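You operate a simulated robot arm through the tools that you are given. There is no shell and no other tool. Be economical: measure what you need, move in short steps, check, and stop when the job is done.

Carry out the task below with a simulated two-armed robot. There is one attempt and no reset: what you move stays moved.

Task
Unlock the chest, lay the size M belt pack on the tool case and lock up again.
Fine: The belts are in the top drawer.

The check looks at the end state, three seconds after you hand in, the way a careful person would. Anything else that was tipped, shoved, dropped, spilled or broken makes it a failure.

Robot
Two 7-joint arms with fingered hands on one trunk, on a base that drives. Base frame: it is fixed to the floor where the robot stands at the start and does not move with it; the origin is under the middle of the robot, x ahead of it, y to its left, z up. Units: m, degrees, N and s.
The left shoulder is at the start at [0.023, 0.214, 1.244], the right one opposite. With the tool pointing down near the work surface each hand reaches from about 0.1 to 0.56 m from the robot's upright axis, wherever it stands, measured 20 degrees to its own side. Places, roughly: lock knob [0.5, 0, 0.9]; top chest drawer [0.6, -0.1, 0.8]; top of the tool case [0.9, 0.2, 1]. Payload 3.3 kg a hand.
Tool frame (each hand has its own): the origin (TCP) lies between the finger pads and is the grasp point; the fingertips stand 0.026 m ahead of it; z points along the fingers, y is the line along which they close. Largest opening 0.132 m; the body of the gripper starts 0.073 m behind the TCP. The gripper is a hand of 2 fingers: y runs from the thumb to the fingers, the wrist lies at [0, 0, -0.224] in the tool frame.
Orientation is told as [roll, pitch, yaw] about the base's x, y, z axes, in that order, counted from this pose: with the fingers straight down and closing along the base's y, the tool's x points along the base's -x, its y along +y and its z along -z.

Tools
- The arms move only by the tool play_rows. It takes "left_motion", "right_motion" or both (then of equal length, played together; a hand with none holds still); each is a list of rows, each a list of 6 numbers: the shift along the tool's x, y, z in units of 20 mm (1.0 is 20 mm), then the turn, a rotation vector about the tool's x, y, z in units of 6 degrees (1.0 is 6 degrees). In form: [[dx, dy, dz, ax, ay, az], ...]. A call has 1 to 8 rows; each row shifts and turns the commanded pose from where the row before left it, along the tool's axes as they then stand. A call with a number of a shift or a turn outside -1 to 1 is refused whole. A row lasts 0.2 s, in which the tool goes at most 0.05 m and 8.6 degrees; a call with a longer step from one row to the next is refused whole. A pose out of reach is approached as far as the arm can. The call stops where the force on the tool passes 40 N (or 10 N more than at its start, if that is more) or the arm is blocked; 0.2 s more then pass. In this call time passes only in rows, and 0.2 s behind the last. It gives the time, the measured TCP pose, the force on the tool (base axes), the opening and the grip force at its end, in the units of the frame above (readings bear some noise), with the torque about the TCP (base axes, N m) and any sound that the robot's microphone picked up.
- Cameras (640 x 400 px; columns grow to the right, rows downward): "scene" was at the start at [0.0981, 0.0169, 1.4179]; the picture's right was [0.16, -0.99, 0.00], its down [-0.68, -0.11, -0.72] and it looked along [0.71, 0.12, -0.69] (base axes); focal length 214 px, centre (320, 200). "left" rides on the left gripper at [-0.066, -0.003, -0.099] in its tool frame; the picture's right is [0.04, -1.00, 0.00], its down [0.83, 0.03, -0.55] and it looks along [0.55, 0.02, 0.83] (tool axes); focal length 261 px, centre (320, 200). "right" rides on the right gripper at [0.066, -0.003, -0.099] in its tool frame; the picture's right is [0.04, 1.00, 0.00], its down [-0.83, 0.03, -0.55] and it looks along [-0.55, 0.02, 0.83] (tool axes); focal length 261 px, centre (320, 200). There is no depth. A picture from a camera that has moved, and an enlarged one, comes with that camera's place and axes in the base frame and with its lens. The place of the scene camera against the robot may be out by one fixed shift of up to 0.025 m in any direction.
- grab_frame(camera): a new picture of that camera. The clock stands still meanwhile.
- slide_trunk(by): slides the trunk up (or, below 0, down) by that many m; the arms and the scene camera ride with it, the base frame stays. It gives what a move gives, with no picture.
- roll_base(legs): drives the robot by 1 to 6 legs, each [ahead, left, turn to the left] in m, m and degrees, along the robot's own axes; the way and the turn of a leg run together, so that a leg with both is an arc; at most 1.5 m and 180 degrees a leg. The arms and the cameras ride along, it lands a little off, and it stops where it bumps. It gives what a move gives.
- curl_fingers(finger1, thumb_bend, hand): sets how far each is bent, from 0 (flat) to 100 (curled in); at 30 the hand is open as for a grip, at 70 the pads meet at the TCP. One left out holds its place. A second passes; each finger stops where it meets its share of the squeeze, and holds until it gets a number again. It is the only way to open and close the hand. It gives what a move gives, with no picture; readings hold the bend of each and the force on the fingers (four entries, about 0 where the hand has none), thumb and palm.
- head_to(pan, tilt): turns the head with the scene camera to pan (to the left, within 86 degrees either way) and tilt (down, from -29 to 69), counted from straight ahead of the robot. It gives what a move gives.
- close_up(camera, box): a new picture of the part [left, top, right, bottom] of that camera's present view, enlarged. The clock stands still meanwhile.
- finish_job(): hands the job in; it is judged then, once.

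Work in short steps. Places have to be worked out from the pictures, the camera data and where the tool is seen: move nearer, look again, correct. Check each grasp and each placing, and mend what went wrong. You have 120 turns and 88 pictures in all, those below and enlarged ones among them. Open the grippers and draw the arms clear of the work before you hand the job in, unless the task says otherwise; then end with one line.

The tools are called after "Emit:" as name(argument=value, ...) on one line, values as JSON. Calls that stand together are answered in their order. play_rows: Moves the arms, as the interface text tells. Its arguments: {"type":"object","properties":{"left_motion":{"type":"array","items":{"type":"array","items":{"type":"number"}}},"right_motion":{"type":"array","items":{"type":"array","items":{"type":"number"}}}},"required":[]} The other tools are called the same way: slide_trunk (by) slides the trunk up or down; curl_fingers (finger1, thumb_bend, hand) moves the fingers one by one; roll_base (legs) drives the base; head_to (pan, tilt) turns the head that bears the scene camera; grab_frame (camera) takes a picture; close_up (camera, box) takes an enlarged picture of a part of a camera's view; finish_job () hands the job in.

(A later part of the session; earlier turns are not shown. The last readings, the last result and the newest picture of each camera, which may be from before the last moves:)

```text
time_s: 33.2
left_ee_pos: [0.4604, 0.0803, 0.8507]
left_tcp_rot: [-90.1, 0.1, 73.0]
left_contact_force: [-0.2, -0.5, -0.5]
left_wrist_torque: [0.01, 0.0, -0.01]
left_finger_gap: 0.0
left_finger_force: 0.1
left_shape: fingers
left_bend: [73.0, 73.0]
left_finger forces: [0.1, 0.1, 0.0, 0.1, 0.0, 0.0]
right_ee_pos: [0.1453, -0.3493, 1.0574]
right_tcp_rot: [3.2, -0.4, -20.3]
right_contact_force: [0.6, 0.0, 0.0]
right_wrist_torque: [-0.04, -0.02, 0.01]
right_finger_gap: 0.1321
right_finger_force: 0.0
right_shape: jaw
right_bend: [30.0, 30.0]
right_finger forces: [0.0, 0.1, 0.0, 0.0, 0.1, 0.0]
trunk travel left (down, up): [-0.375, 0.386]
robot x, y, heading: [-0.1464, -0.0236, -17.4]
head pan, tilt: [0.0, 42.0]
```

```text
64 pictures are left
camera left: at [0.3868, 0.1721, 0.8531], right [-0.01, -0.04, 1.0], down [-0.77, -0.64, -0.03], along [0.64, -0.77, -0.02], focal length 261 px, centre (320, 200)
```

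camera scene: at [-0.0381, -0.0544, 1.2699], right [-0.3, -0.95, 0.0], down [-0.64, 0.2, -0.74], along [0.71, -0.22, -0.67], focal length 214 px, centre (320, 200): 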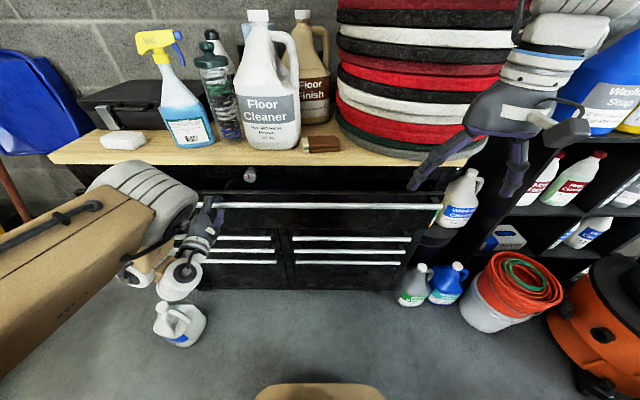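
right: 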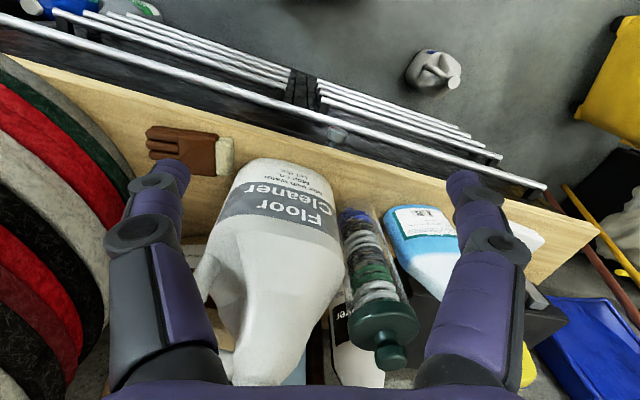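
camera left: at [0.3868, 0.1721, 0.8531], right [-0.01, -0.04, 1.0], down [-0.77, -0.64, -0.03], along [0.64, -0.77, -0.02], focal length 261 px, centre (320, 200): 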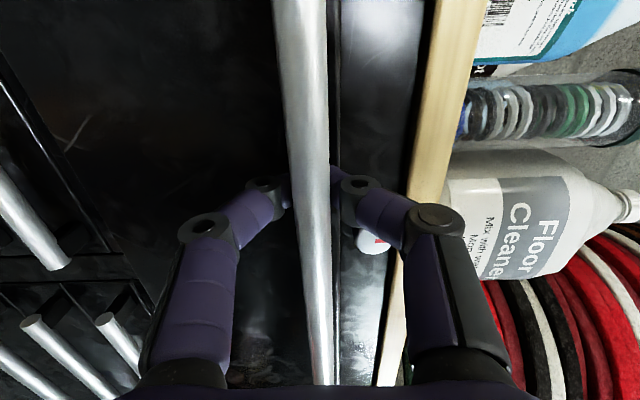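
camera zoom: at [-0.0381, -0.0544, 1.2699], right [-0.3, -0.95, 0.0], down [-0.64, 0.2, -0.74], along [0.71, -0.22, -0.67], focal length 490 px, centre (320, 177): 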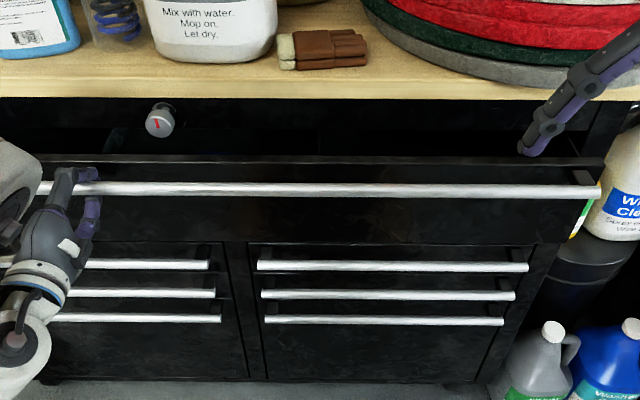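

The drawer is unlocked and opening; the fingertips are now hooked behind the bar. I'll keep pulling.

Emit:
roll_base(legs=[[-0.12, 0, 0]])

Emit:
grab_frame(camera="scene")

```text
time_s: 34.4
left_ee_pos: [0.3449, 0.1175, 0.8521]
left_tcp_rot: [-89.9, 0.1, 73.1]
left_contact_force: [-1.2, -0.3, 0.0]
left_wrist_torque: [0.01, 0.04, 0.01]
left_finger_gap: 0.0001
left_finger_force: 0.1
left_shape: fingers
left_bend: [73.0, 73.0]
left_finger forces: [0.0, 0.0, 0.1, 0.0, 0.1, 0.0]
right_ee_pos: [0.0307, -0.314, 1.0582]
right_tcp_rot: [3.2, -0.3, -20.3]
right_contact_force: [-0.1, 0.5, -0.7]
right_wrist_torque: [-0.05, -0.03, -0.03]
right_finger_gap: 0.1318
right_finger_force: 0.0
right_shape: jaw
right_bend: [30.0, 30.0]
right_finger forces: [0.1, 0.1, 0.1, 0.0, 0.0, 0.0]
trunk travel left (down, up): [-0.375, 0.386]
robot x, y, heading: [-0.2651, 0.0094, -17.6]
head pan, tilt: [0.0, 42.0]
```

```text
63 pictures are left
camera scene: at [-0.1531, -0.0183, 1.2699], right [-0.3, -0.95, 0.0], down [-0.64, 0.2, -0.74], along [0.71, -0.22, -0.67], focal length 214 px, centre (320, 200)
```

scene: 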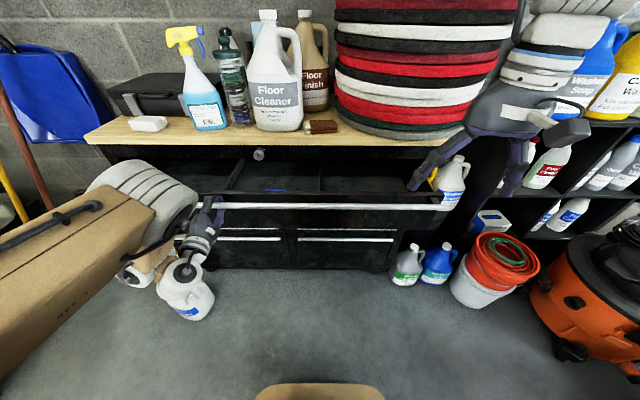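

The drawer follows, and its inside with dividers is appearing. Pulling another 0.12 m.

Emit:
roll_base(legs=[[-0.12, 0, 0]])

Emit:
close_up(camera="scene", box=[160, 120, 480, 280])

```text
time_s: 35.7
left_ee_pos: [0.2322, 0.1528, 0.8501]
left_tcp_rot: [-90.0, 0.1, 73.0]
left_contact_force: [-0.4, -0.1, -0.2]
left_wrist_torque: [0.01, 0.0, -0.04]
left_finger_gap: 0.0
left_finger_force: 0.0
left_shape: fingers
left_bend: [73.0, 73.0]
left_finger forces: [0.0, 0.0, 0.1, 0.0, 0.0, 0.0]
right_ee_pos: [-0.084, -0.2786, 1.0576]
right_tcp_rot: [3.2, -0.4, -20.2]
right_contact_force: [-0.5, 0.3, -0.4]
right_wrist_torque: [-0.04, -0.01, -0.01]
right_finger_gap: 0.1321
right_finger_force: 0.1
right_shape: jaw
right_bend: [30.0, 30.0]
right_finger forces: [0.0, 0.0, 0.1, 0.1, 0.0, 0.1]
trunk travel left (down, up): [-0.375, 0.386]
robot x, y, heading: [-0.3771, 0.0484, -17.5]
head pan, tilt: [0.0, 42.0]
```

```text
2.00 times, centred on (320, 200) of scene
camera zoom: at [-0.2673, 0.0177, 1.2699], right [-0.3, -0.95, 0.0], down [-0.64, 0.2, -0.74], along [0.71, -0.22, -0.67], focal length 429 px, centre (320, 200)
```

zoom: 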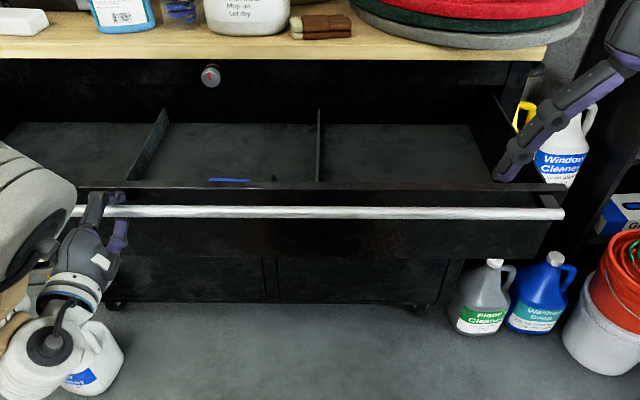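

The drawer is about 0.27 m out with three compartments and something blue in the middle one near the front. I'll release the bar, back off, and raise the trunk to look in.

Emit:
curl_fingers(hand="left", finger1=48, thumb_bend=48)

Emit:
roll_base(legs=[[-0.1, 0, 0]])

Emit:
slide_trunk(by=0.35)

Emit:
head_to(pan=0, tilt=50)

Emit:
grab_frame(camera="scene")

```text
time_s: 36.7
left_ee_pos: [0.2331, 0.1538, 0.8505]
left_tcp_rot: [-90.1, 0.1, 73.0]
left_contact_force: [-0.4, -0.3, 0.2]
left_wrist_torque: [0.02, 0.01, -0.01]
left_finger_gap: 0.0727
left_finger_force: 0.1
left_shape: fingers
left_bend: [48.0, 48.0]
left_finger forces: [0.1, 0.0, 0.0, 0.1, 0.1, 0.0]
right_ee_pos: [-0.084, -0.2784, 1.0576]
right_tcp_rot: [3.2, -0.3, -20.3]
right_contact_force: [-0.1, -0.8, 0.3]
right_wrist_torque: [0.03, 0.0, -0.01]
right_finger_gap: 0.1323
right_finger_force: 0.0
right_shape: jaw
right_bend: [30.0, 30.0]
right_finger forces: [0.1, 0.0, 0.0, 0.0, 0.0, 0.0]
trunk travel left (down, up): [-0.375, 0.386]
robot x, y, heading: [-0.375, 0.0476, -17.4]
head pan, tilt: [0.0, 42.0]
```

```text
time_s: 37.8
left_ee_pos: [0.1361, 0.1816, 0.8511]
left_tcp_rot: [-90.1, 0.0, 73.0]
left_contact_force: [-0.2, -0.3, 0.6]
left_wrist_torque: [-0.01, -0.01, -0.02]
left_finger_gap: 0.0727
left_finger_force: 0.0
left_shape: fingers
left_bend: [48.0, 48.0]
left_finger forces: [0.0, 0.1, 0.0, 0.0, 0.0, 0.0]
right_ee_pos: [-0.1794, -0.2474, 1.0577]
right_tcp_rot: [3.3, -0.3, -20.2]
right_contact_force: [0.1, 0.1, 0.2]
right_wrist_torque: [0.03, -0.03, 0.01]
right_finger_gap: 0.132
right_finger_force: 0.1
right_shape: jaw
right_bend: [30.0, 30.0]
right_finger forces: [0.1, 0.0, 0.0, 0.0, 0.1, 0.1]
trunk travel left (down, up): [-0.375, 0.386]
robot x, y, heading: [-0.474, 0.0786, -17.4]
head pan, tilt: [0.0, 42.0]
```

```text
time_s: 41.2
left_ee_pos: [0.1383, 0.1834, 1.2297]
left_tcp_rot: [-93.1, 0.1, 72.8]
left_contact_force: [-0.8, 1.2, 0.4]
left_wrist_torque: [0.01, 0.02, -0.03]
left_finger_gap: 0.0725
left_finger_force: 0.0
left_shape: fingers
left_bend: [48.0, 48.0]
left_finger forces: [0.0, 0.1, 0.0, 0.1, 0.0, 0.0]
right_ee_pos: [-0.1793, -0.2474, 1.4079]
right_tcp_rot: [3.2, -0.3, -20.3]
right_contact_force: [-0.2, -0.3, -0.7]
right_wrist_torque: [-0.03, 0.01, 0.0]
right_finger_gap: 0.1319
right_finger_force: 0.0
right_shape: jaw
right_bend: [30.0, 30.0]
right_finger forces: [0.0, 0.0, 0.0, 0.0, 0.0, 0.0]
trunk travel left (down, up): [-0.725, 0.036]
robot x, y, heading: [-0.4708, 0.0821, -17.5]
head pan, tilt: [0.0, 42.0]
```

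```text
time_s: 41.9
left_ee_pos: [0.137, 0.1831, 1.2306]
left_tcp_rot: [-93.2, 0.1, 72.8]
left_contact_force: [-0.2, -0.5, 0.0]
left_wrist_torque: [-0.05, -0.03, 0.02]
left_finger_gap: 0.0728
left_finger_force: 0.2
left_shape: fingers
left_bend: [48.0, 48.0]
left_finger forces: [0.0, 0.0, 0.0, 0.0, 0.1, 0.0]
right_ee_pos: [-0.1787, -0.2487, 1.4078]
right_tcp_rot: [3.1, -0.3, -20.4]
right_contact_force: [-0.6, -0.1, 0.4]
right_wrist_torque: [0.04, 0.0, 0.04]
right_finger_gap: 0.1321
right_finger_force: 0.0
right_shape: jaw
right_bend: [30.0, 30.0]
right_finger forces: [0.0, 0.1, 0.0, 0.0, 0.0, 0.0]
trunk travel left (down, up): [-0.725, 0.036]
robot x, y, heading: [-0.4732, 0.0767, -17.5]
head pan, tilt: [0.0, 50.0]
```

```text
61 pictures are left
camera scene: at [-0.3876, 0.0557, 1.6095], right [-0.3, -0.95, 0.0], down [-0.73, 0.23, -0.64], along [0.61, -0.19, -0.77], focal length 214 px, centre (320, 200)
```

scene: 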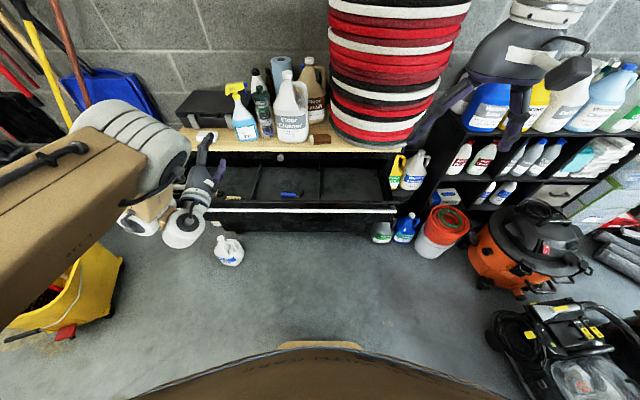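

Emit:
close_up(camera="scene", box=[196, 140, 404, 222])

```text
3.08 times, centred on (300, 181) of scene
camera zoom: at [-0.3876, 0.0557, 1.6095], right [-0.3, -0.95, 0.0], down [-0.73, 0.23, -0.64], along [0.61, -0.19, -0.77], focal length 660 px, centre (382, 258)
```

zoom: 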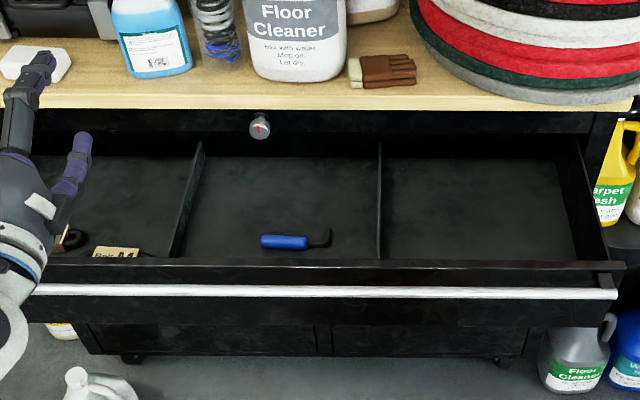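

The left compartment holds items (a coil and a label card), partly hidden by my left arm. I'll turn the left hand back to pointing down, which also clears the view.

Emit:
play_rows(left_motion=[[0, 0, -0.4, -0.722, 0.722, 0.722], [0, 0, -0.4, -0.722, 0.722, 0.722], [0, 0, -0.4, -0.722, 0.722, 0.722], [0, 0, -0.4, -0.722, 0.722, 0.722], [0, 0, 0, -0.722, 0.722, 0.722], [0, 0, 0, -0.722, 0.722, 0.722], [0, 0, 0, -0.722, 0.722, 0.722], [0, 0, 0, -0.722, 0.722, 0.722]])

Emit:
play_rows(left_motion=[[0, 0, 0, -0.722, 0.722, 0.722], [0, 0, 0, -0.722, 0.722, 0.722], [0, 0, 0, -0.722, 0.722, 0.722], [0, 0, 0, -0.722, 0.722, 0.722], [0, 0, 0, -0.722, 0.722, 0.722], [0, 0, 0, -0.722, 0.722, 0.722], [0, 0, 0, -0.722, 0.722, 0.722], [0, 0, 0, -0.722, 0.722, 0.722]])

Emit:
close_up(camera="scene", box=[170, 80, 404, 226])

```text
time_s: 43.7
left_ee_pos: [0.1317, 0.229, 1.2137]
left_tcp_rot: [-68.8, -18.0, 49.2]
left_contact_force: [-0.9, -0.3, 1.0]
left_wrist_torque: [-0.01, 0.04, -0.01]
left_finger_gap: 0.0729
left_finger_force: 0.2
left_shape: fingers
left_bend: [48.0, 48.0]
left_finger forces: [0.0, 0.0, 0.1, 0.0, 0.0, 0.1]
left hand out of reach, approached as far as the arm can: row 3, 4, 5, 6, 7
right_ee_pos: [-0.1788, -0.2469, 1.4077]
right_tcp_rot: [3.2, -0.4, -20.4]
right_contact_force: [0.0, -1.0, 0.5]
right_wrist_torque: [0.01, 0.01, 0.01]
right_finger_gap: 0.1322
right_finger_force: 0.0
right_shape: jaw
right_bend: [30.0, 30.0]
right_finger forces: [0.0, 0.0, 0.0, 0.0, 0.1, 0.1]
trunk travel left (down, up): [-0.725, 0.036]
robot x, y, heading: [-0.4712, 0.0769, -17.7]
head pan, tilt: [0.0, 50.0]
```

```text
time_s: 45.5
left_ee_pos: [0.1284, 0.2203, 1.206]
left_tcp_rot: [-16.0, -15.4, -2.3]
left_contact_force: [0.7, -0.4, 0.1]
left_wrist_torque: [0.04, 0.02, 0.03]
left_finger_gap: 0.0729
left_finger_force: 0.1
left_shape: fingers
left_bend: [48.0, 48.0]
left_finger forces: [0.0, 0.1, 0.0, 0.0, 0.1, 0.0]
left hand out of reach, approached as far as the arm can: row 8
right_ee_pos: [-0.1789, -0.2479, 1.4074]
right_tcp_rot: [3.2, -0.2, -20.3]
right_contact_force: [-0.2, -0.1, 0.3]
right_wrist_torque: [0.02, 0.01, 0.03]
right_finger_gap: 0.1316
right_finger_force: 0.0
right_shape: jaw
right_bend: [30.0, 30.0]
right_finger forces: [0.0, 0.1, 0.1, 0.0, 0.0, 0.0]
trunk travel left (down, up): [-0.725, 0.036]
robot x, y, heading: [-0.4746, 0.079, -17.4]
head pan, tilt: [0.0, 50.0]
```

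```text
2.74 times, centred on (287, 153) of scene
camera zoom: at [-0.3872, 0.0559, 1.6094], right [-0.3, -0.95, 0.0], down [-0.73, 0.23, -0.64], along [0.61, -0.19, -0.77], focal length 587 px, centre (410, 328)
```

zoom: 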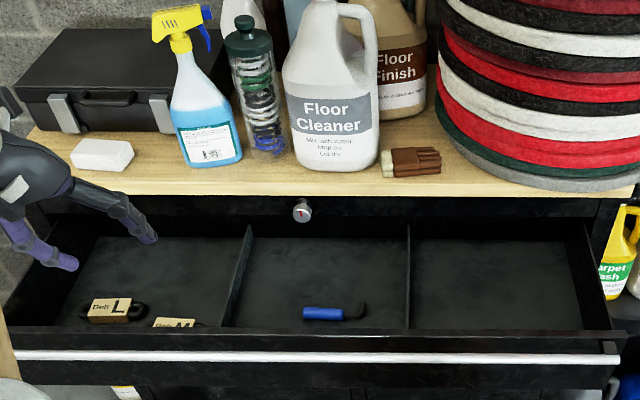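

"Belt L" and "Belt M" are visible in the left compartment; M is the nearer one, around (0.39, 0.26). I'll finish levelling the left hand and draw it in a little.

Emit:
play_rows(left_motion=[[1, 0, 0, -0.585, 0.735, 0.54], [1, 0, 0, -0.585, 0.735, 0.54], [1, 0, 0, -0.585, 0.735, 0.54], [1, 0, 0, -0.585, 0.735, 0.54]])

Emit:
curl_fingers(hand="left", finger1=30, thumb_bend=30)

```text
time_s: 46.5
left_ee_pos: [0.0713, 0.223, 1.1203]
left_tcp_rot: [-7.3, -8.6, -10.4]
left_contact_force: [0.3, -0.1, 0.4]
left_wrist_torque: [-0.02, -0.02, -0.02]
left_finger_gap: 0.0734
left_finger_force: 0.0
left_shape: fingers
left_bend: [48.0, 48.0]
left_finger forces: [0.1, 0.1, 0.0, 0.0, 0.0, 0.0]
left hand out of reach, approached as far as the arm can: row 1, 2, 3, 4
right_ee_pos: [-0.18, -0.2483, 1.407]
right_tcp_rot: [3.2, -0.3, -20.3]
right_contact_force: [-0.9, -0.6, 0.3]
right_wrist_torque: [0.03, 0.02, 0.01]
right_finger_gap: 0.1318
right_finger_force: 0.1
right_shape: jaw
right_bend: [30.0, 30.0]
right_finger forces: [0.0, 0.0, 0.0, 0.1, 0.0, 0.1]
trunk travel left (down, up): [-0.725, 0.036]
robot x, y, heading: [-0.4754, 0.0792, -17.6]
head pan, tilt: [0.0, 50.0]
```

```text
time_s: 47.5
left_ee_pos: [0.0709, 0.222, 1.1212]
left_tcp_rot: [-7.4, -8.6, -10.4]
left_contact_force: [0.7, -0.5, -0.3]
left_wrist_torque: [0.0, 0.01, -0.02]
left_finger_gap: 0.1331
left_finger_force: 0.1
left_shape: fingers
left_bend: [30.0, 30.0]
left_finger forces: [0.1, 0.1, 0.1, 0.0, 0.0, 0.0]
right_ee_pos: [-0.1798, -0.2476, 1.4074]
right_tcp_rot: [3.2, -0.3, -20.3]
right_contact_force: [-0.1, 0.2, 0.3]
right_wrist_torque: [0.01, 0.03, -0.01]
right_finger_gap: 0.1323
right_finger_force: 0.1
right_shape: jaw
right_bend: [30.0, 30.0]
right_finger forces: [0.0, 0.1, 0.1, 0.0, 0.1, 0.1]
trunk travel left (down, up): [-0.725, 0.036]
robot x, y, heading: [-0.4715, 0.0797, -17.3]
head pan, tilt: [0.0, 50.0]
```

Nearly levelled; finishing the turn and raising the hand to see how the arm responds.

Emit:
play_rows(left_motion=[[0, 0, -0.7, -0.5, 0.5, 0.4], [0, 0, -0.7, -0.5, 0.5, 0.4], [0, 0, -0.7, -0.4, 0.45, 0.3], [0, 0, -0.7, 0, 0, 0]])

Emit:
grab_frame(camera="left")

```text
time_s: 48.5
left_ee_pos: [0.0238, 0.233, 1.0557]
left_tcp_rot: [1.5, -0.2, -17.3]
left_contact_force: [0.0, 0.2, 0.6]
left_wrist_torque: [-0.01, 0.02, 0.02]
left_finger_gap: 0.133
left_finger_force: 0.0
left_shape: fingers
left_bend: [30.0, 30.0]
left_finger forces: [0.0, 0.0, 0.0, 0.0, 0.1, 0.1]
left hand out of reach, approached as far as the arm can: row 1, 2, 3, 4
right_ee_pos: [-0.1791, -0.2464, 1.4082]
right_tcp_rot: [3.2, -0.3, -20.4]
right_contact_force: [0.1, -0.4, -1.1]
right_wrist_torque: [0.0, -0.02, 0.0]
right_finger_gap: 0.132
right_finger_force: 0.1
right_shape: jaw
right_bend: [30.0, 30.0]
right_finger forces: [0.0, 0.0, 0.0, 0.1, 0.0, 0.0]
trunk travel left (down, up): [-0.725, 0.036]
robot x, y, heading: [-0.4709, 0.0753, -17.8]
head pan, tilt: [0.0, 50.0]
```

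```text
58 pictures are left
camera left: at [0.0868, 0.2081, 1.1548], right [-0.34, -0.94, -0.03], down [-0.79, 0.27, 0.55], along [-0.51, 0.21, -0.83], focal length 261 px, centre (320, 200)
```

left: 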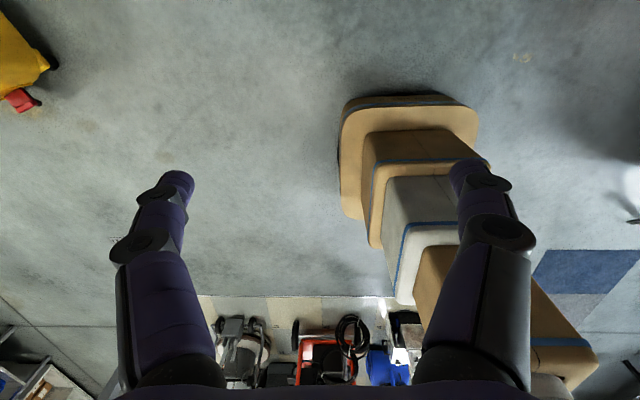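

The hand points down now, but sank meanwhile. I'll test whether the arm can rise freely.

Emit:
play_rows(left_motion=[[0, 0, -1, 0, 0, 0], [0, 0, -1, 0, 0, 0], [0, 0, -1, 0, 0, 0], [0, 0, -1, 0, 0, 0]])

```text
time_s: 49.5
left_ee_pos: [0.0217, 0.2335, 1.059]
left_tcp_rot: [1.6, -0.3, -17.3]
left_contact_force: [-0.8, 1.0, 0.0]
left_wrist_torque: [0.01, 0.02, -0.01]
left_finger_gap: 0.1329
left_finger_force: 0.1
left_shape: fingers
left_bend: [30.0, 30.0]
left_finger forces: [0.0, 0.1, 0.0, 0.0, 0.0, 0.1]
left hand out of reach, approached as far as the arm can: row 1, 2, 3, 4
right_ee_pos: [-0.1791, -0.2469, 1.4066]
right_tcp_rot: [3.2, -0.3, -20.3]
right_contact_force: [0.1, -0.3, 0.0]
right_wrist_torque: [0.06, -0.01, 0.02]
right_finger_gap: 0.1319
right_finger_force: 0.1
right_shape: jaw
right_bend: [30.0, 30.0]
right_finger forces: [0.0, 0.1, 0.1, 0.0, 0.0, 0.1]
trunk travel left (down, up): [-0.725, 0.036]
robot x, y, heading: [-0.4729, 0.0787, -17.5]
head pan, tilt: [0.0, 50.0]
```

Upward motion is blocked by a joint limit, but trunk and base can supply that. I'll test forward arm motion.

Emit:
play_rows(left_motion=[[-1, 0, 0, 0, 0, 0], [-1, 0, 0, 0, 0, 0], [-1, 0, 0, 0, 0, 0], [-1, 0, 0, 0, 0, 0]])

Emit:
grab_frame(camera="scene")

```text
time_s: 50.5
left_ee_pos: [0.0987, 0.2097, 1.0589]
left_tcp_rot: [1.5, -0.2, -17.3]
left_contact_force: [0.8, -0.1, -0.2]
left_wrist_torque: [0.04, -0.03, -0.04]
left_finger_gap: 0.1332
left_finger_force: 0.0
left_shape: fingers
left_bend: [30.0, 30.0]
left_finger forces: [0.0, 0.0, 0.0, 0.0, 0.0, 0.0]
right_ee_pos: [-0.1789, -0.248, 1.4083]
right_tcp_rot: [3.1, -0.4, -20.3]
right_contact_force: [-0.2, -0.6, 0.6]
right_wrist_torque: [0.0, 0.0, -0.01]
right_finger_gap: 0.1319
right_finger_force: 0.1
right_shape: jaw
right_bend: [30.0, 30.0]
right_finger forces: [0.0, 0.1, 0.0, 0.0, 0.0, 0.1]
trunk travel left (down, up): [-0.725, 0.036]
robot x, y, heading: [-0.473, 0.0817, -17.6]
head pan, tilt: [0.0, 50.0]
```

```text
57 pictures are left
camera scene: at [-0.387, 0.0553, 1.6094], right [-0.3, -0.95, 0.0], down [-0.73, 0.23, -0.64], along [0.61, -0.19, -0.77], focal length 214 px, centre (320, 200)
```

scene: 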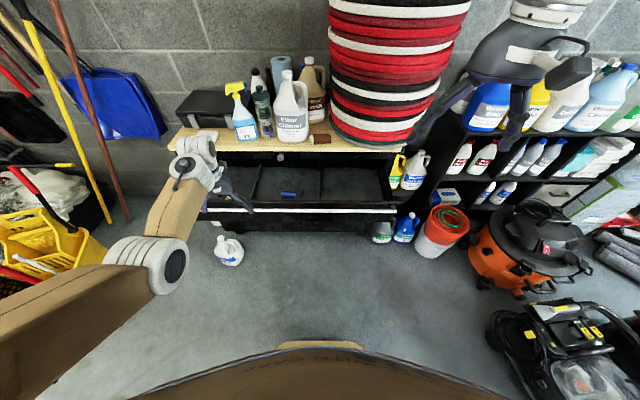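

The arm moves ahead freely now. I'll drive so the left hand comes over the M pack (ahead 0.26, left 0.13); the hand is at z 1.06, above drawer and counter.

Emit:
roll_base(legs=[[0, 0.13, 0], [0.22, 0, 0]])

Emit:
grab_frame(camera="left")

Emit:
grab_frame(camera="scene")

```text
time_s: 53.1
left_ee_pos: [0.3484, 0.2652, 1.0583]
left_tcp_rot: [1.6, -0.2, -17.3]
left_contact_force: [0.4, 0.1, -0.4]
left_wrist_torque: [0.01, -0.01, 0.0]
left_finger_gap: 0.1331
left_finger_force: 0.1
left_shape: fingers
left_bend: [30.0, 30.0]
left_finger forces: [0.1, 0.1, 0.1, 0.0, 0.0, 0.0]
right_ee_pos: [0.0732, -0.1921, 1.4076]
right_tcp_rot: [3.2, -0.2, -20.2]
right_contact_force: [-0.2, -0.5, 0.0]
right_wrist_torque: [-0.01, 0.0, 0.01]
right_finger_gap: 0.1319
right_finger_force: 0.1
right_shape: jaw
right_bend: [30.0, 30.0]
right_finger forces: [0.0, 0.0, 0.0, 0.0, 0.1, 0.0]
trunk travel left (down, up): [-0.725, 0.036]
robot x, y, heading: [-0.2204, 0.1357, -17.6]
head pan, tilt: [0.0, 50.0]
```

```text
56 pictures are left
camera left: at [0.4103, 0.2413, 1.1575], right [-0.34, -0.94, -0.03], down [-0.79, 0.27, 0.55], along [-0.51, 0.21, -0.83], focal length 261 px, centre (320, 200)
```

left: 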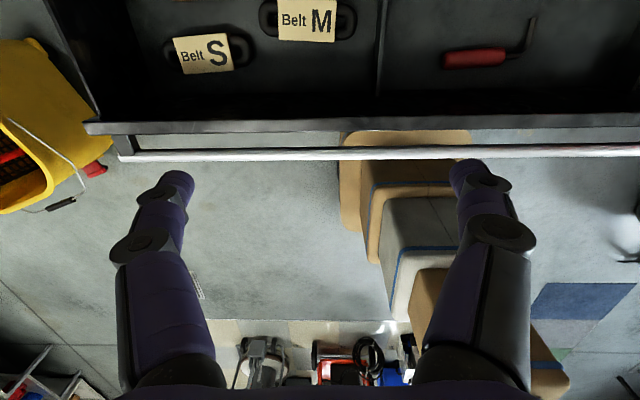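

```text
55 pictures are left
camera scene: at [-0.1365, 0.1121, 1.6094], right [-0.3, -0.95, 0.0], down [-0.73, 0.23, -0.64], along [0.61, -0.19, -0.77], focal length 214 px, centre (320, 200)
```

scene: 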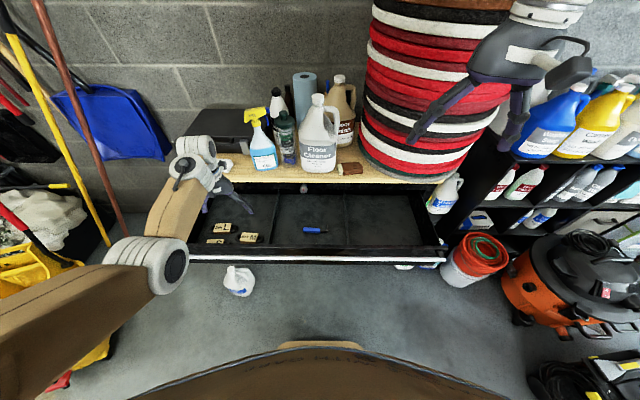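

Three packs: L at back, S front-left, M front-right at about (0.427, 0.262), its long side lateral. I'll yaw the hand 90° so the fingers close across its narrow side, then move above it.

Emit:
play_rows(left_motion=[[0, 0, 0, 0, 0, -1], [0, 0, 0, 0, 0, -1], [0, 0, 0, 0, 0, -1], [0, 0, 0, 0, 0, -1], [0, 0, 0, 0, 0, -1], [0, 0, 0, 0, 0, -1], [0, 0, 0, 0, 0, -1], [0, 0, 0, 0, 0, -1]])

Emit:
play_rows(left_motion=[[0, 0, 0, 0, 0, -1], [0, 0, 0, 0, 0, -1], [0, 0, 0, 0, 0, -1], [0, 0, 0, 0, 0, -1], [0, 0, 0, 0, 0, -1], [0, 0, 0, 0, 0, -1], [0, 0, 0, 0, 0, -1]])

Emit:
roll_base(legs=[[0.07, 0.02, 0]])

Emit:
grab_frame(camera="left")

```text
time_s: 54.9
left_ee_pos: [0.3491, 0.2659, 1.0586]
left_tcp_rot: [0.9, -1.2, 30.8]
left_contact_force: [-0.1, 0.3, -0.7]
left_wrist_torque: [0.01, -0.04, 0.0]
left_finger_gap: 0.1332
left_finger_force: 0.0
left_shape: fingers
left_bend: [30.0, 30.0]
left_finger forces: [0.1, 0.0, 0.1, 0.0, 0.0, 0.0]
right_ee_pos: [0.0718, -0.1914, 1.4086]
right_tcp_rot: [3.2, -0.3, -20.2]
right_contact_force: [-0.3, 0.5, 0.3]
right_wrist_torque: [0.02, 0.0, -0.01]
right_finger_gap: 0.132
right_finger_force: 0.0
right_shape: jaw
right_bend: [30.0, 30.0]
right_finger forces: [0.0, 0.0, 0.0, 0.1, 0.0, 0.0]
trunk travel left (down, up): [-0.725, 0.036]
robot x, y, heading: [-0.2254, 0.1372, -17.7]
head pan, tilt: [0.0, 50.0]
```

```text
time_s: 56.5
left_ee_pos: [0.3475, 0.2659, 1.0595]
left_tcp_rot: [-0.3, -1.5, 72.8]
left_contact_force: [0.8, -0.3, -0.2]
left_wrist_torque: [0.02, -0.04, 0.01]
left_finger_gap: 0.1331
left_finger_force: 0.0
left_shape: fingers
left_bend: [30.0, 30.0]
left_finger forces: [0.0, 0.0, 0.0, 0.0, 0.1, 0.1]
right_ee_pos: [0.0724, -0.1911, 1.4076]
right_tcp_rot: [3.2, -0.3, -20.2]
right_contact_force: [-0.3, -0.4, 0.4]
right_wrist_torque: [0.02, -0.01, -0.01]
right_finger_gap: 0.1322
right_finger_force: 0.0
right_shape: jaw
right_bend: [30.0, 30.0]
right_finger forces: [0.0, 0.1, 0.1, 0.0, 0.1, 0.1]
trunk travel left (down, up): [-0.725, 0.036]
robot x, y, heading: [-0.2246, 0.1356, -17.4]
head pan, tilt: [0.0, 50.0]
```

```text
time_s: 57.5
left_ee_pos: [0.4237, 0.2633, 1.059]
left_tcp_rot: [-0.1, -1.6, 72.7]
left_contact_force: [0.1, -0.3, -0.8]
left_wrist_torque: [-0.02, 0.04, 0.01]
left_finger_gap: 0.1334
left_finger_force: 0.0
left_shape: fingers
left_bend: [30.0, 30.0]
left_finger forces: [0.1, 0.1, 0.1, 0.1, 0.0, 0.1]
right_ee_pos: [0.1482, -0.1931, 1.4069]
right_tcp_rot: [3.1, -0.2, -20.2]
right_contact_force: [0.3, 0.9, -0.1]
right_wrist_torque: [-0.02, 0.05, 0.02]
right_finger_gap: 0.1318
right_finger_force: 0.0
right_shape: jaw
right_bend: [30.0, 30.0]
right_finger forces: [0.1, 0.1, 0.1, 0.1, 0.1, 0.1]
trunk travel left (down, up): [-0.725, 0.036]
robot x, y, heading: [-0.1526, 0.1357, -17.6]
head pan, tilt: [0.0, 50.0]
```

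```text
54 pictures are left
camera left: at [0.4457, 0.3229, 1.1585], right [0.94, -0.34, 0.0], down [-0.29, -0.8, 0.53], along [-0.18, -0.5, -0.85], focal length 261 px, centre (320, 200)
```

left: 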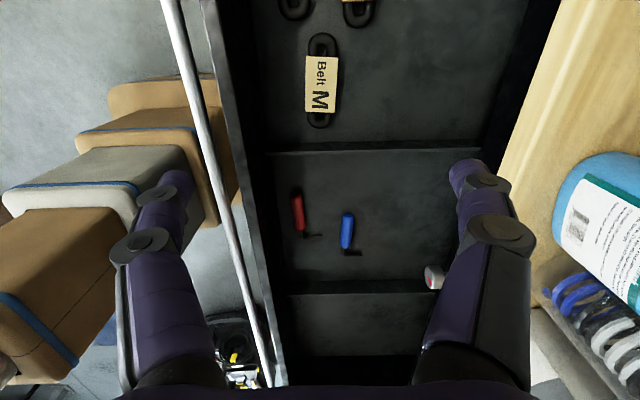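

M's centre is at about (0.428, 0.274) and the hand is nearly above it. I'll narrow the fingers, nudge left 1 cm with the arm, and lower the trunk partway.

Emit:
curl_fingers(hand="left", finger1=48, thumb_bend=48)

Emit:
play_rows(left_motion=[[-0.57, 0.2, 0, 0, 0, 0]])

Emit:
slide_trunk(by=-0.15)

Emit:
grab_frame(camera="left")

```text
time_s: 58.5
left_ee_pos: [0.4233, 0.2635, 1.0594]
left_tcp_rot: [-0.2, -1.6, 72.6]
left_contact_force: [0.0, 0.4, -0.7]
left_wrist_torque: [-0.01, 0.01, 0.01]
left_finger_gap: 0.0739
left_finger_force: 0.0
left_shape: fingers
left_bend: [48.0, 48.0]
left_finger forces: [0.0, 0.0, 0.1, 0.0, 0.0, 0.0]
right_ee_pos: [0.1456, -0.1922, 1.4077]
right_tcp_rot: [3.2, -0.4, -20.2]
right_contact_force: [0.5, -0.2, 0.0]
right_wrist_torque: [-0.01, 0.04, -0.01]
right_finger_gap: 0.132
right_finger_force: 0.1
right_shape: jaw
right_bend: [30.0, 30.0]
right_finger forces: [0.0, 0.0, 0.0, 0.0, 0.1, 0.0]
trunk travel left (down, up): [-0.725, 0.036]
robot x, y, heading: [-0.1504, 0.1364, -17.4]
head pan, tilt: [0.0, 50.0]
```

```text
time_s: 58.9
left_ee_pos: [0.4214, 0.2758, 1.06]
left_tcp_rot: [-0.2, -1.6, 72.7]
left_contact_force: [0.7, -0.1, 0.1]
left_wrist_torque: [0.02, 0.02, 0.0]
left_finger_gap: 0.0739
left_finger_force: 0.0
left_shape: fingers
left_bend: [48.0, 48.0]
left_finger forces: [0.1, 0.1, 0.0, 0.0, 0.0, 0.1]
right_ee_pos: [0.1463, -0.194, 1.407]
right_tcp_rot: [3.3, -0.4, -20.2]
right_contact_force: [0.1, -0.7, 0.2]
right_wrist_torque: [0.06, 0.01, -0.02]
right_finger_gap: 0.1319
right_finger_force: 0.0
right_shape: jaw
right_bend: [30.0, 30.0]
right_finger forces: [0.0, 0.0, 0.0, 0.0, 0.0, 0.1]
trunk travel left (down, up): [-0.725, 0.036]
robot x, y, heading: [-0.1494, 0.135, -17.6]
head pan, tilt: [0.0, 50.0]
```

```text
time_s: 60.7
left_ee_pos: [0.4215, 0.2755, 0.9095]
left_tcp_rot: [-0.2, -1.6, 72.6]
left_contact_force: [0.4, 0.5, -0.5]
left_wrist_torque: [0.0, -0.04, 0.0]
left_finger_gap: 0.0737
left_finger_force: 0.1
left_shape: fingers
left_bend: [48.0, 48.0]
left_finger forces: [0.0, 0.0, 0.0, 0.0, 0.1, 0.0]
right_ee_pos: [0.1451, -0.1928, 1.2588]
right_tcp_rot: [3.2, -0.3, -20.2]
right_contact_force: [-0.3, 1.2, -1.2]
right_wrist_torque: [-0.03, 0.01, 0.0]
right_finger_gap: 0.1316
right_finger_force: 0.1
right_shape: jaw
right_bend: [30.0, 30.0]
right_finger forces: [0.0, 0.1, 0.0, 0.1, 0.0, 0.1]
trunk travel left (down, up): [-0.575, 0.186]
robot x, y, heading: [-0.1466, 0.131, -17.5]
head pan, tilt: [0.0, 50.0]
```

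```text
53 pictures are left
camera left: at [0.4434, 0.3352, 1.01], right [0.94, -0.34, 0.0], down [-0.29, -0.8, 0.53], along [-0.18, -0.5, -0.85], focal length 261 px, centre (320, 200)
```

left: 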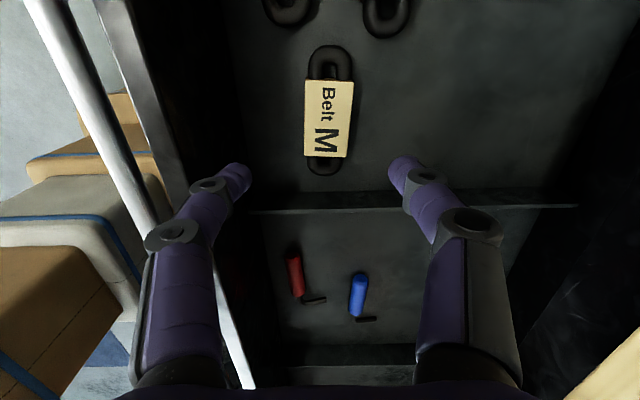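

M is at about (0.428, 0.269), z ≈ 0.75–0.77, and the front panel should clear by about 1 cm. I'll correct by 8 mm and lower another 0.1 m.

Emit:
play_rows(left_motion=[[0.2, -0.4, 0, 0, 0, 0]])

Emit:
slide_trunk(by=-0.1)

Emit:
grab_frame(camera="left")

```text
time_s: 61.1
left_ee_pos: [0.4288, 0.2691, 0.9093]
left_tcp_rot: [-0.2, -1.6, 72.7]
left_contact_force: [-0.8, 0.1, -1.0]
left_wrist_torque: [0.04, -0.02, 0.0]
left_finger_gap: 0.0738
left_finger_force: 0.1
left_shape: fingers
left_bend: [48.0, 48.0]
left_finger forces: [0.0, 0.0, 0.0, 0.0, 0.0, 0.1]
right_ee_pos: [0.1446, -0.1932, 1.2569]
right_tcp_rot: [3.1, -0.3, -20.3]
right_contact_force: [0.0, -1.1, -0.3]
right_wrist_torque: [-0.01, 0.0, 0.0]
right_finger_gap: 0.1317
right_finger_force: 0.0
right_shape: jaw
right_bend: [30.0, 30.0]
right_finger forces: [0.0, 0.0, 0.0, 0.0, 0.0, 0.1]
trunk travel left (down, up): [-0.575, 0.186]
robot x, y, heading: [-0.1482, 0.1308, -17.7]
head pan, tilt: [0.0, 50.0]
```

```text
time_s: 62.4
left_ee_pos: [0.4283, 0.2686, 0.8092]
left_tcp_rot: [-0.3, -1.6, 72.7]
left_contact_force: [0.4, 0.1, 0.1]
left_wrist_torque: [0.01, 0.03, 0.03]
left_finger_gap: 0.0739
left_finger_force: 0.1
left_shape: fingers
left_bend: [48.0, 48.0]
left_finger forces: [0.1, 0.0, 0.0, 0.0, 0.0, 0.0]
right_ee_pos: [0.1445, -0.1922, 1.158]
right_tcp_rot: [3.2, -0.4, -20.1]
right_contact_force: [0.4, -0.5, -0.2]
right_wrist_torque: [-0.03, 0.02, 0.0]
right_finger_gap: 0.132
right_finger_force: 0.0
right_shape: jaw
right_bend: [30.0, 30.0]
right_finger forces: [0.0, 0.0, 0.1, 0.1, 0.0, 0.0]
trunk travel left (down, up): [-0.475, 0.286]
robot x, y, heading: [-0.1464, 0.1336, -17.6]
head pan, tilt: [0.0, 50.0]
```

```text
52 pictures are left
camera left: at [0.4498, 0.3288, 0.91], right [0.94, -0.34, 0.0], down [-0.29, -0.8, 0.53], along [-0.18, -0.5, -0.85], focal length 261 px, centre (320, 200)
```

left: 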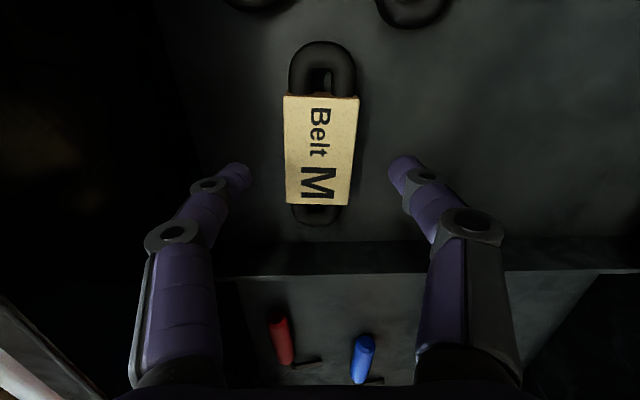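

M is centred between the fingers with its card top near z 0.74. I'll lower 0.055 m and check.

Emit:
slide_trunk(by=-0.055)

Emit:
grab_frame(camera="left")

```text
time_s: 63.4
left_ee_pos: [0.4287, 0.2692, 0.7586]
left_tcp_rot: [-0.7, -1.7, 72.8]
left_contact_force: [1.2, 2.1, 34.1]
left_wrist_torque: [0.11, 0.73, -0.22]
left_finger_gap: 0.0742
left_finger_force: 17.4
left_shape: fingers
left_bend: [52.0, 48.0]
left_finger forces: [24.9, 0.0, 0.0, 0.0, 9.4, 0.0]
right_ee_pos: [0.143, -0.1936, 1.104]
right_tcp_rot: [3.1, -0.3, -20.2]
right_contact_force: [0.1, 0.2, 0.0]
right_wrist_torque: [0.02, 0.0, 0.01]
right_finger_gap: 0.1319
right_finger_force: 0.1
right_shape: jaw
right_bend: [30.0, 30.0]
right_finger forces: [0.0, 0.0, 0.0, 0.0, 0.1, 0.0]
trunk travel left (down, up): [-0.42, 0.341]
robot x, y, heading: [-0.1482, 0.1315, -17.5]
head pan, tilt: [0.0, 50.0]
```

```text
51 pictures are left
camera left: at [0.4496, 0.3292, 0.8586], right [0.94, -0.33, 0.01], down [-0.29, -0.8, 0.53], along [-0.17, -0.5, -0.85], focal length 261 px, centre (320, 200)
```

left: 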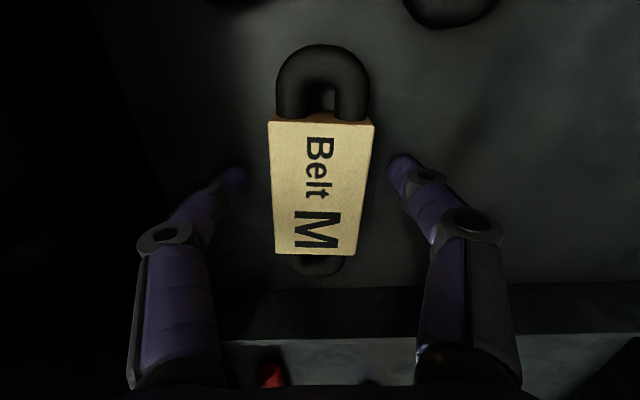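

The fingertips reached the drawer floor at TCP z 0.759. I'll lift about 1 cm and close on the pack.

Emit:
slide_trunk(by=0.01)

Emit:
curl_fingers(hand="left", finger1=70, thumb_bend=70)

Emit:
grab_frame(camera="left")

```text
time_s: 63.9
left_ee_pos: [0.427, 0.2685, 0.7637]
left_tcp_rot: [-0.1, -1.5, 72.8]
left_contact_force: [0.6, 0.1, 0.5]
left_wrist_torque: [-0.03, 0.0, 0.01]
left_finger_gap: 0.0736
left_finger_force: 0.0
left_shape: fingers
left_bend: [48.0, 48.0]
left_finger forces: [0.0, 0.0, 0.0, 0.0, 0.0, 0.0]
right_ee_pos: [0.1457, -0.1927, 1.1129]
right_tcp_rot: [3.2, -0.4, -20.2]
right_contact_force: [0.0, 0.0, 0.2]
right_wrist_torque: [-0.01, 0.03, 0.01]
right_finger_gap: 0.1319
right_finger_force: 0.1
right_shape: jaw
right_bend: [30.0, 30.0]
right_finger forces: [0.0, 0.0, 0.0, 0.0, 0.1, 0.1]
trunk travel left (down, up): [-0.43, 0.331]
robot x, y, heading: [-0.1465, 0.1321, -17.5]
head pan, tilt: [0.0, 50.0]
```

```text
time_s: 64.9
left_ee_pos: [0.4271, 0.2697, 0.7644]
left_tcp_rot: [-0.1, -1.7, 72.7]
left_contact_force: [-1.1, 0.0, 0.5]
left_wrist_torque: [0.01, -0.01, -0.02]
left_finger_gap: 0.0419
left_finger_force: 11.9
left_shape: fingers
left_bend: [56.0, 64.0]
left_finger forces: [12.5, 0.1, 0.1, 0.0, 12.5, 0.0]
right_ee_pos: [0.146, -0.1936, 1.1124]
right_tcp_rot: [3.2, -0.3, -20.2]
right_contact_force: [0.4, 0.9, 0.5]
right_wrist_torque: [0.02, 0.01, -0.02]
right_finger_gap: 0.1319
right_finger_force: 0.0
right_shape: jaw
right_bend: [30.0, 30.0]
right_finger forces: [0.0, 0.0, 0.0, 0.0, 0.1, 0.1]
trunk travel left (down, up): [-0.43, 0.331]
robot x, y, heading: [-0.1506, 0.1338, -17.4]
head pan, tilt: [0.0, 50.0]
```

```text
50 pictures are left
camera left: at [0.45, 0.3289, 0.8646], right [0.94, -0.34, 0.0], down [-0.29, -0.8, 0.53], along [-0.18, -0.5, -0.85], focal length 261 px, centre (320, 200)
```

left: 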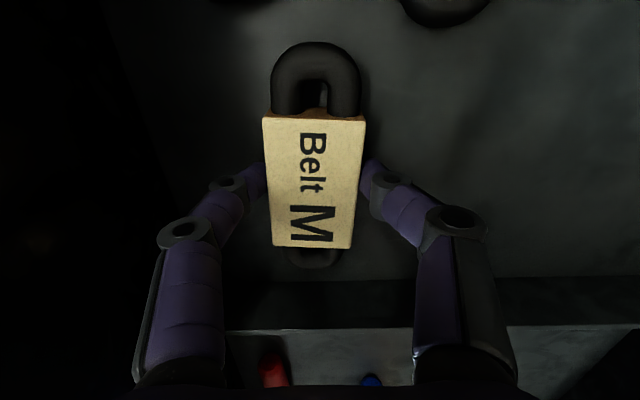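

The pack is gripped (42 mm, 12 N). Lifting with the trunk.

Emit:
slide_trunk(by=0.15)

Emit:
grab_frame(camera="left")

```text
time_s: 66.7
left_ee_pos: [0.4276, 0.2688, 0.9136]
left_tcp_rot: [-0.2, -1.5, 72.7]
left_contact_force: [-0.5, 0.0, -0.7]
left_wrist_torque: [-0.01, 0.03, 0.01]
left_finger_gap: 0.0417
left_finger_force: 12.4
left_shape: fingers
left_bend: [56.0, 64.0]
left_finger forces: [12.2, 0.0, 0.0, 0.0, 12.4, 0.1]
right_ee_pos: [0.1456, -0.1923, 1.2621]
right_tcp_rot: [3.2, -0.3, -20.2]
right_contact_force: [-0.1, -0.3, -1.1]
right_wrist_torque: [-0.01, -0.03, 0.04]
right_finger_gap: 0.1319
right_finger_force: 0.1
right_shape: jaw
right_bend: [30.0, 30.0]
right_finger forces: [0.0, 0.0, 0.0, 0.0, 0.1, 0.1]
trunk travel left (down, up): [-0.58, 0.181]
robot x, y, heading: [-0.1468, 0.1342, -17.5]
head pan, tilt: [0.0, 50.0]
```

```text
49 pictures are left
camera left: at [0.4499, 0.3287, 1.0143], right [0.94, -0.34, 0.0], down [-0.29, -0.8, 0.53], along [-0.18, -0.5, -0.85], focal length 261 px, centre (320, 200)
```

left: 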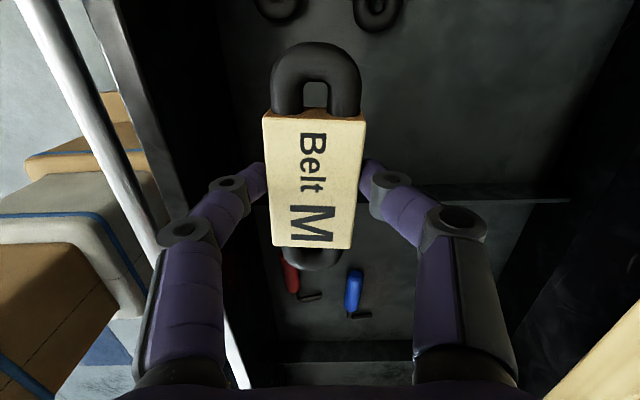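

M pack is firmly held. I'll raise the trunk fully, drive left about 0.17 m, and then close the drawer with the right hand before placing the pack.

Emit:
slide_trunk(by=0.18)

Emit:
roll_base(legs=[[-0.03, 0.17, 0]])

Emit:
head_to(pan=0, tilt=42)

Emit:
grab_frame(camera="scene")

```text
time_s: 68.7
left_ee_pos: [0.4278, 0.2695, 1.0938]
left_tcp_rot: [-0.1, -1.6, 72.8]
left_contact_force: [-0.7, -0.6, -0.4]
left_wrist_torque: [-0.02, 0.02, 0.0]
left_finger_gap: 0.042
left_finger_force: 12.2
left_shape: fingers
left_bend: [56.0, 64.0]
left_finger forces: [12.2, 0.1, 0.1, 0.0, 12.3, 0.0]
right_ee_pos: [0.1456, -0.1928, 1.4421]
right_tcp_rot: [3.2, -0.2, -20.2]
right_contact_force: [-1.2, 0.7, -0.4]
right_wrist_torque: [0.01, 0.01, -0.04]
right_finger_gap: 0.132
right_finger_force: 0.1
right_shape: jaw
right_bend: [30.0, 30.0]
right_finger forces: [0.0, 0.1, 0.0, 0.0, 0.0, 0.0]
trunk travel left (down, up): [-0.76, 0.001]
robot x, y, heading: [-0.1486, 0.1329, -17.4]
head pan, tilt: [0.0, 50.0]
```

```text
time_s: 70.2
left_ee_pos: [0.4507, 0.4396, 1.0945]
left_tcp_rot: [-0.2, -1.6, 72.8]
left_contact_force: [-0.5, 1.1, -0.4]
left_wrist_torque: [-0.01, -0.03, -0.03]
left_finger_gap: 0.0418
left_finger_force: 12.0
left_shape: fingers
left_bend: [56.0, 64.0]
left_finger forces: [12.3, 0.1, 0.0, 0.1, 12.4, 0.1]
right_ee_pos: [0.1684, -0.0214, 1.4429]
right_tcp_rot: [3.1, -0.3, -20.2]
right_contact_force: [-0.1, 0.1, -0.5]
right_wrist_torque: [0.01, 0.0, 0.01]
right_finger_gap: 0.1321
right_finger_force: 0.0
right_shape: jaw
right_bend: [30.0, 30.0]
right_finger forces: [0.0, 0.1, 0.0, 0.0, 0.1, 0.0]
trunk travel left (down, up): [-0.76, 0.001]
robot x, y, heading: [-0.1259, 0.3035, -17.5]
head pan, tilt: [0.0, 50.0]
```

```text
time_s: 70.8
left_ee_pos: [0.4502, 0.4404, 1.0942]
left_tcp_rot: [-0.2, -1.6, 72.6]
left_contact_force: [-0.6, 0.6, -1.2]
left_wrist_torque: [-0.03, 0.02, 0.0]
left_finger_gap: 0.0421
left_finger_force: 12.5
left_shape: fingers
left_bend: [56.0, 64.0]
left_finger forces: [12.3, 0.1, 0.0, 0.0, 12.3, 0.0]
right_ee_pos: [0.1684, -0.0219, 1.4427]
right_tcp_rot: [3.0, -0.3, -20.2]
right_contact_force: [0.1, 0.2, -0.3]
right_wrist_torque: [-0.04, -0.01, -0.01]
right_finger_gap: 0.1317
right_finger_force: 0.1
right_shape: jaw
right_bend: [30.0, 30.0]
right_finger forces: [0.0, 0.1, 0.1, 0.0, 0.0, 0.1]
trunk travel left (down, up): [-0.76, 0.001]
robot x, y, heading: [-0.1259, 0.3048, -17.3]
head pan, tilt: [0.0, 42.0]
```

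```text
48 pictures are left
camera scene: at [-0.0344, 0.2805, 1.6557], right [-0.3, -0.95, 0.0], down [-0.64, 0.2, -0.74], along [0.71, -0.22, -0.67], focal length 214 px, centre (320, 200)
```

scene: 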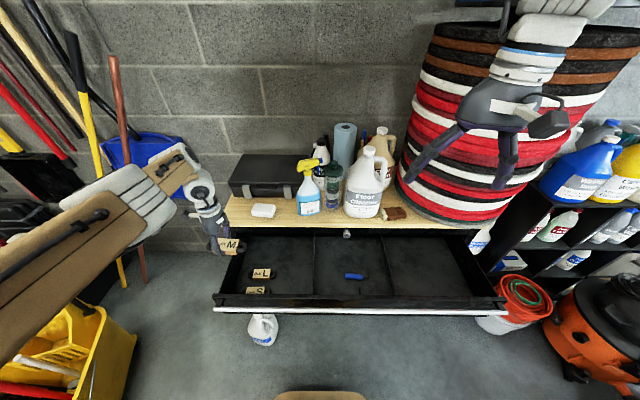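

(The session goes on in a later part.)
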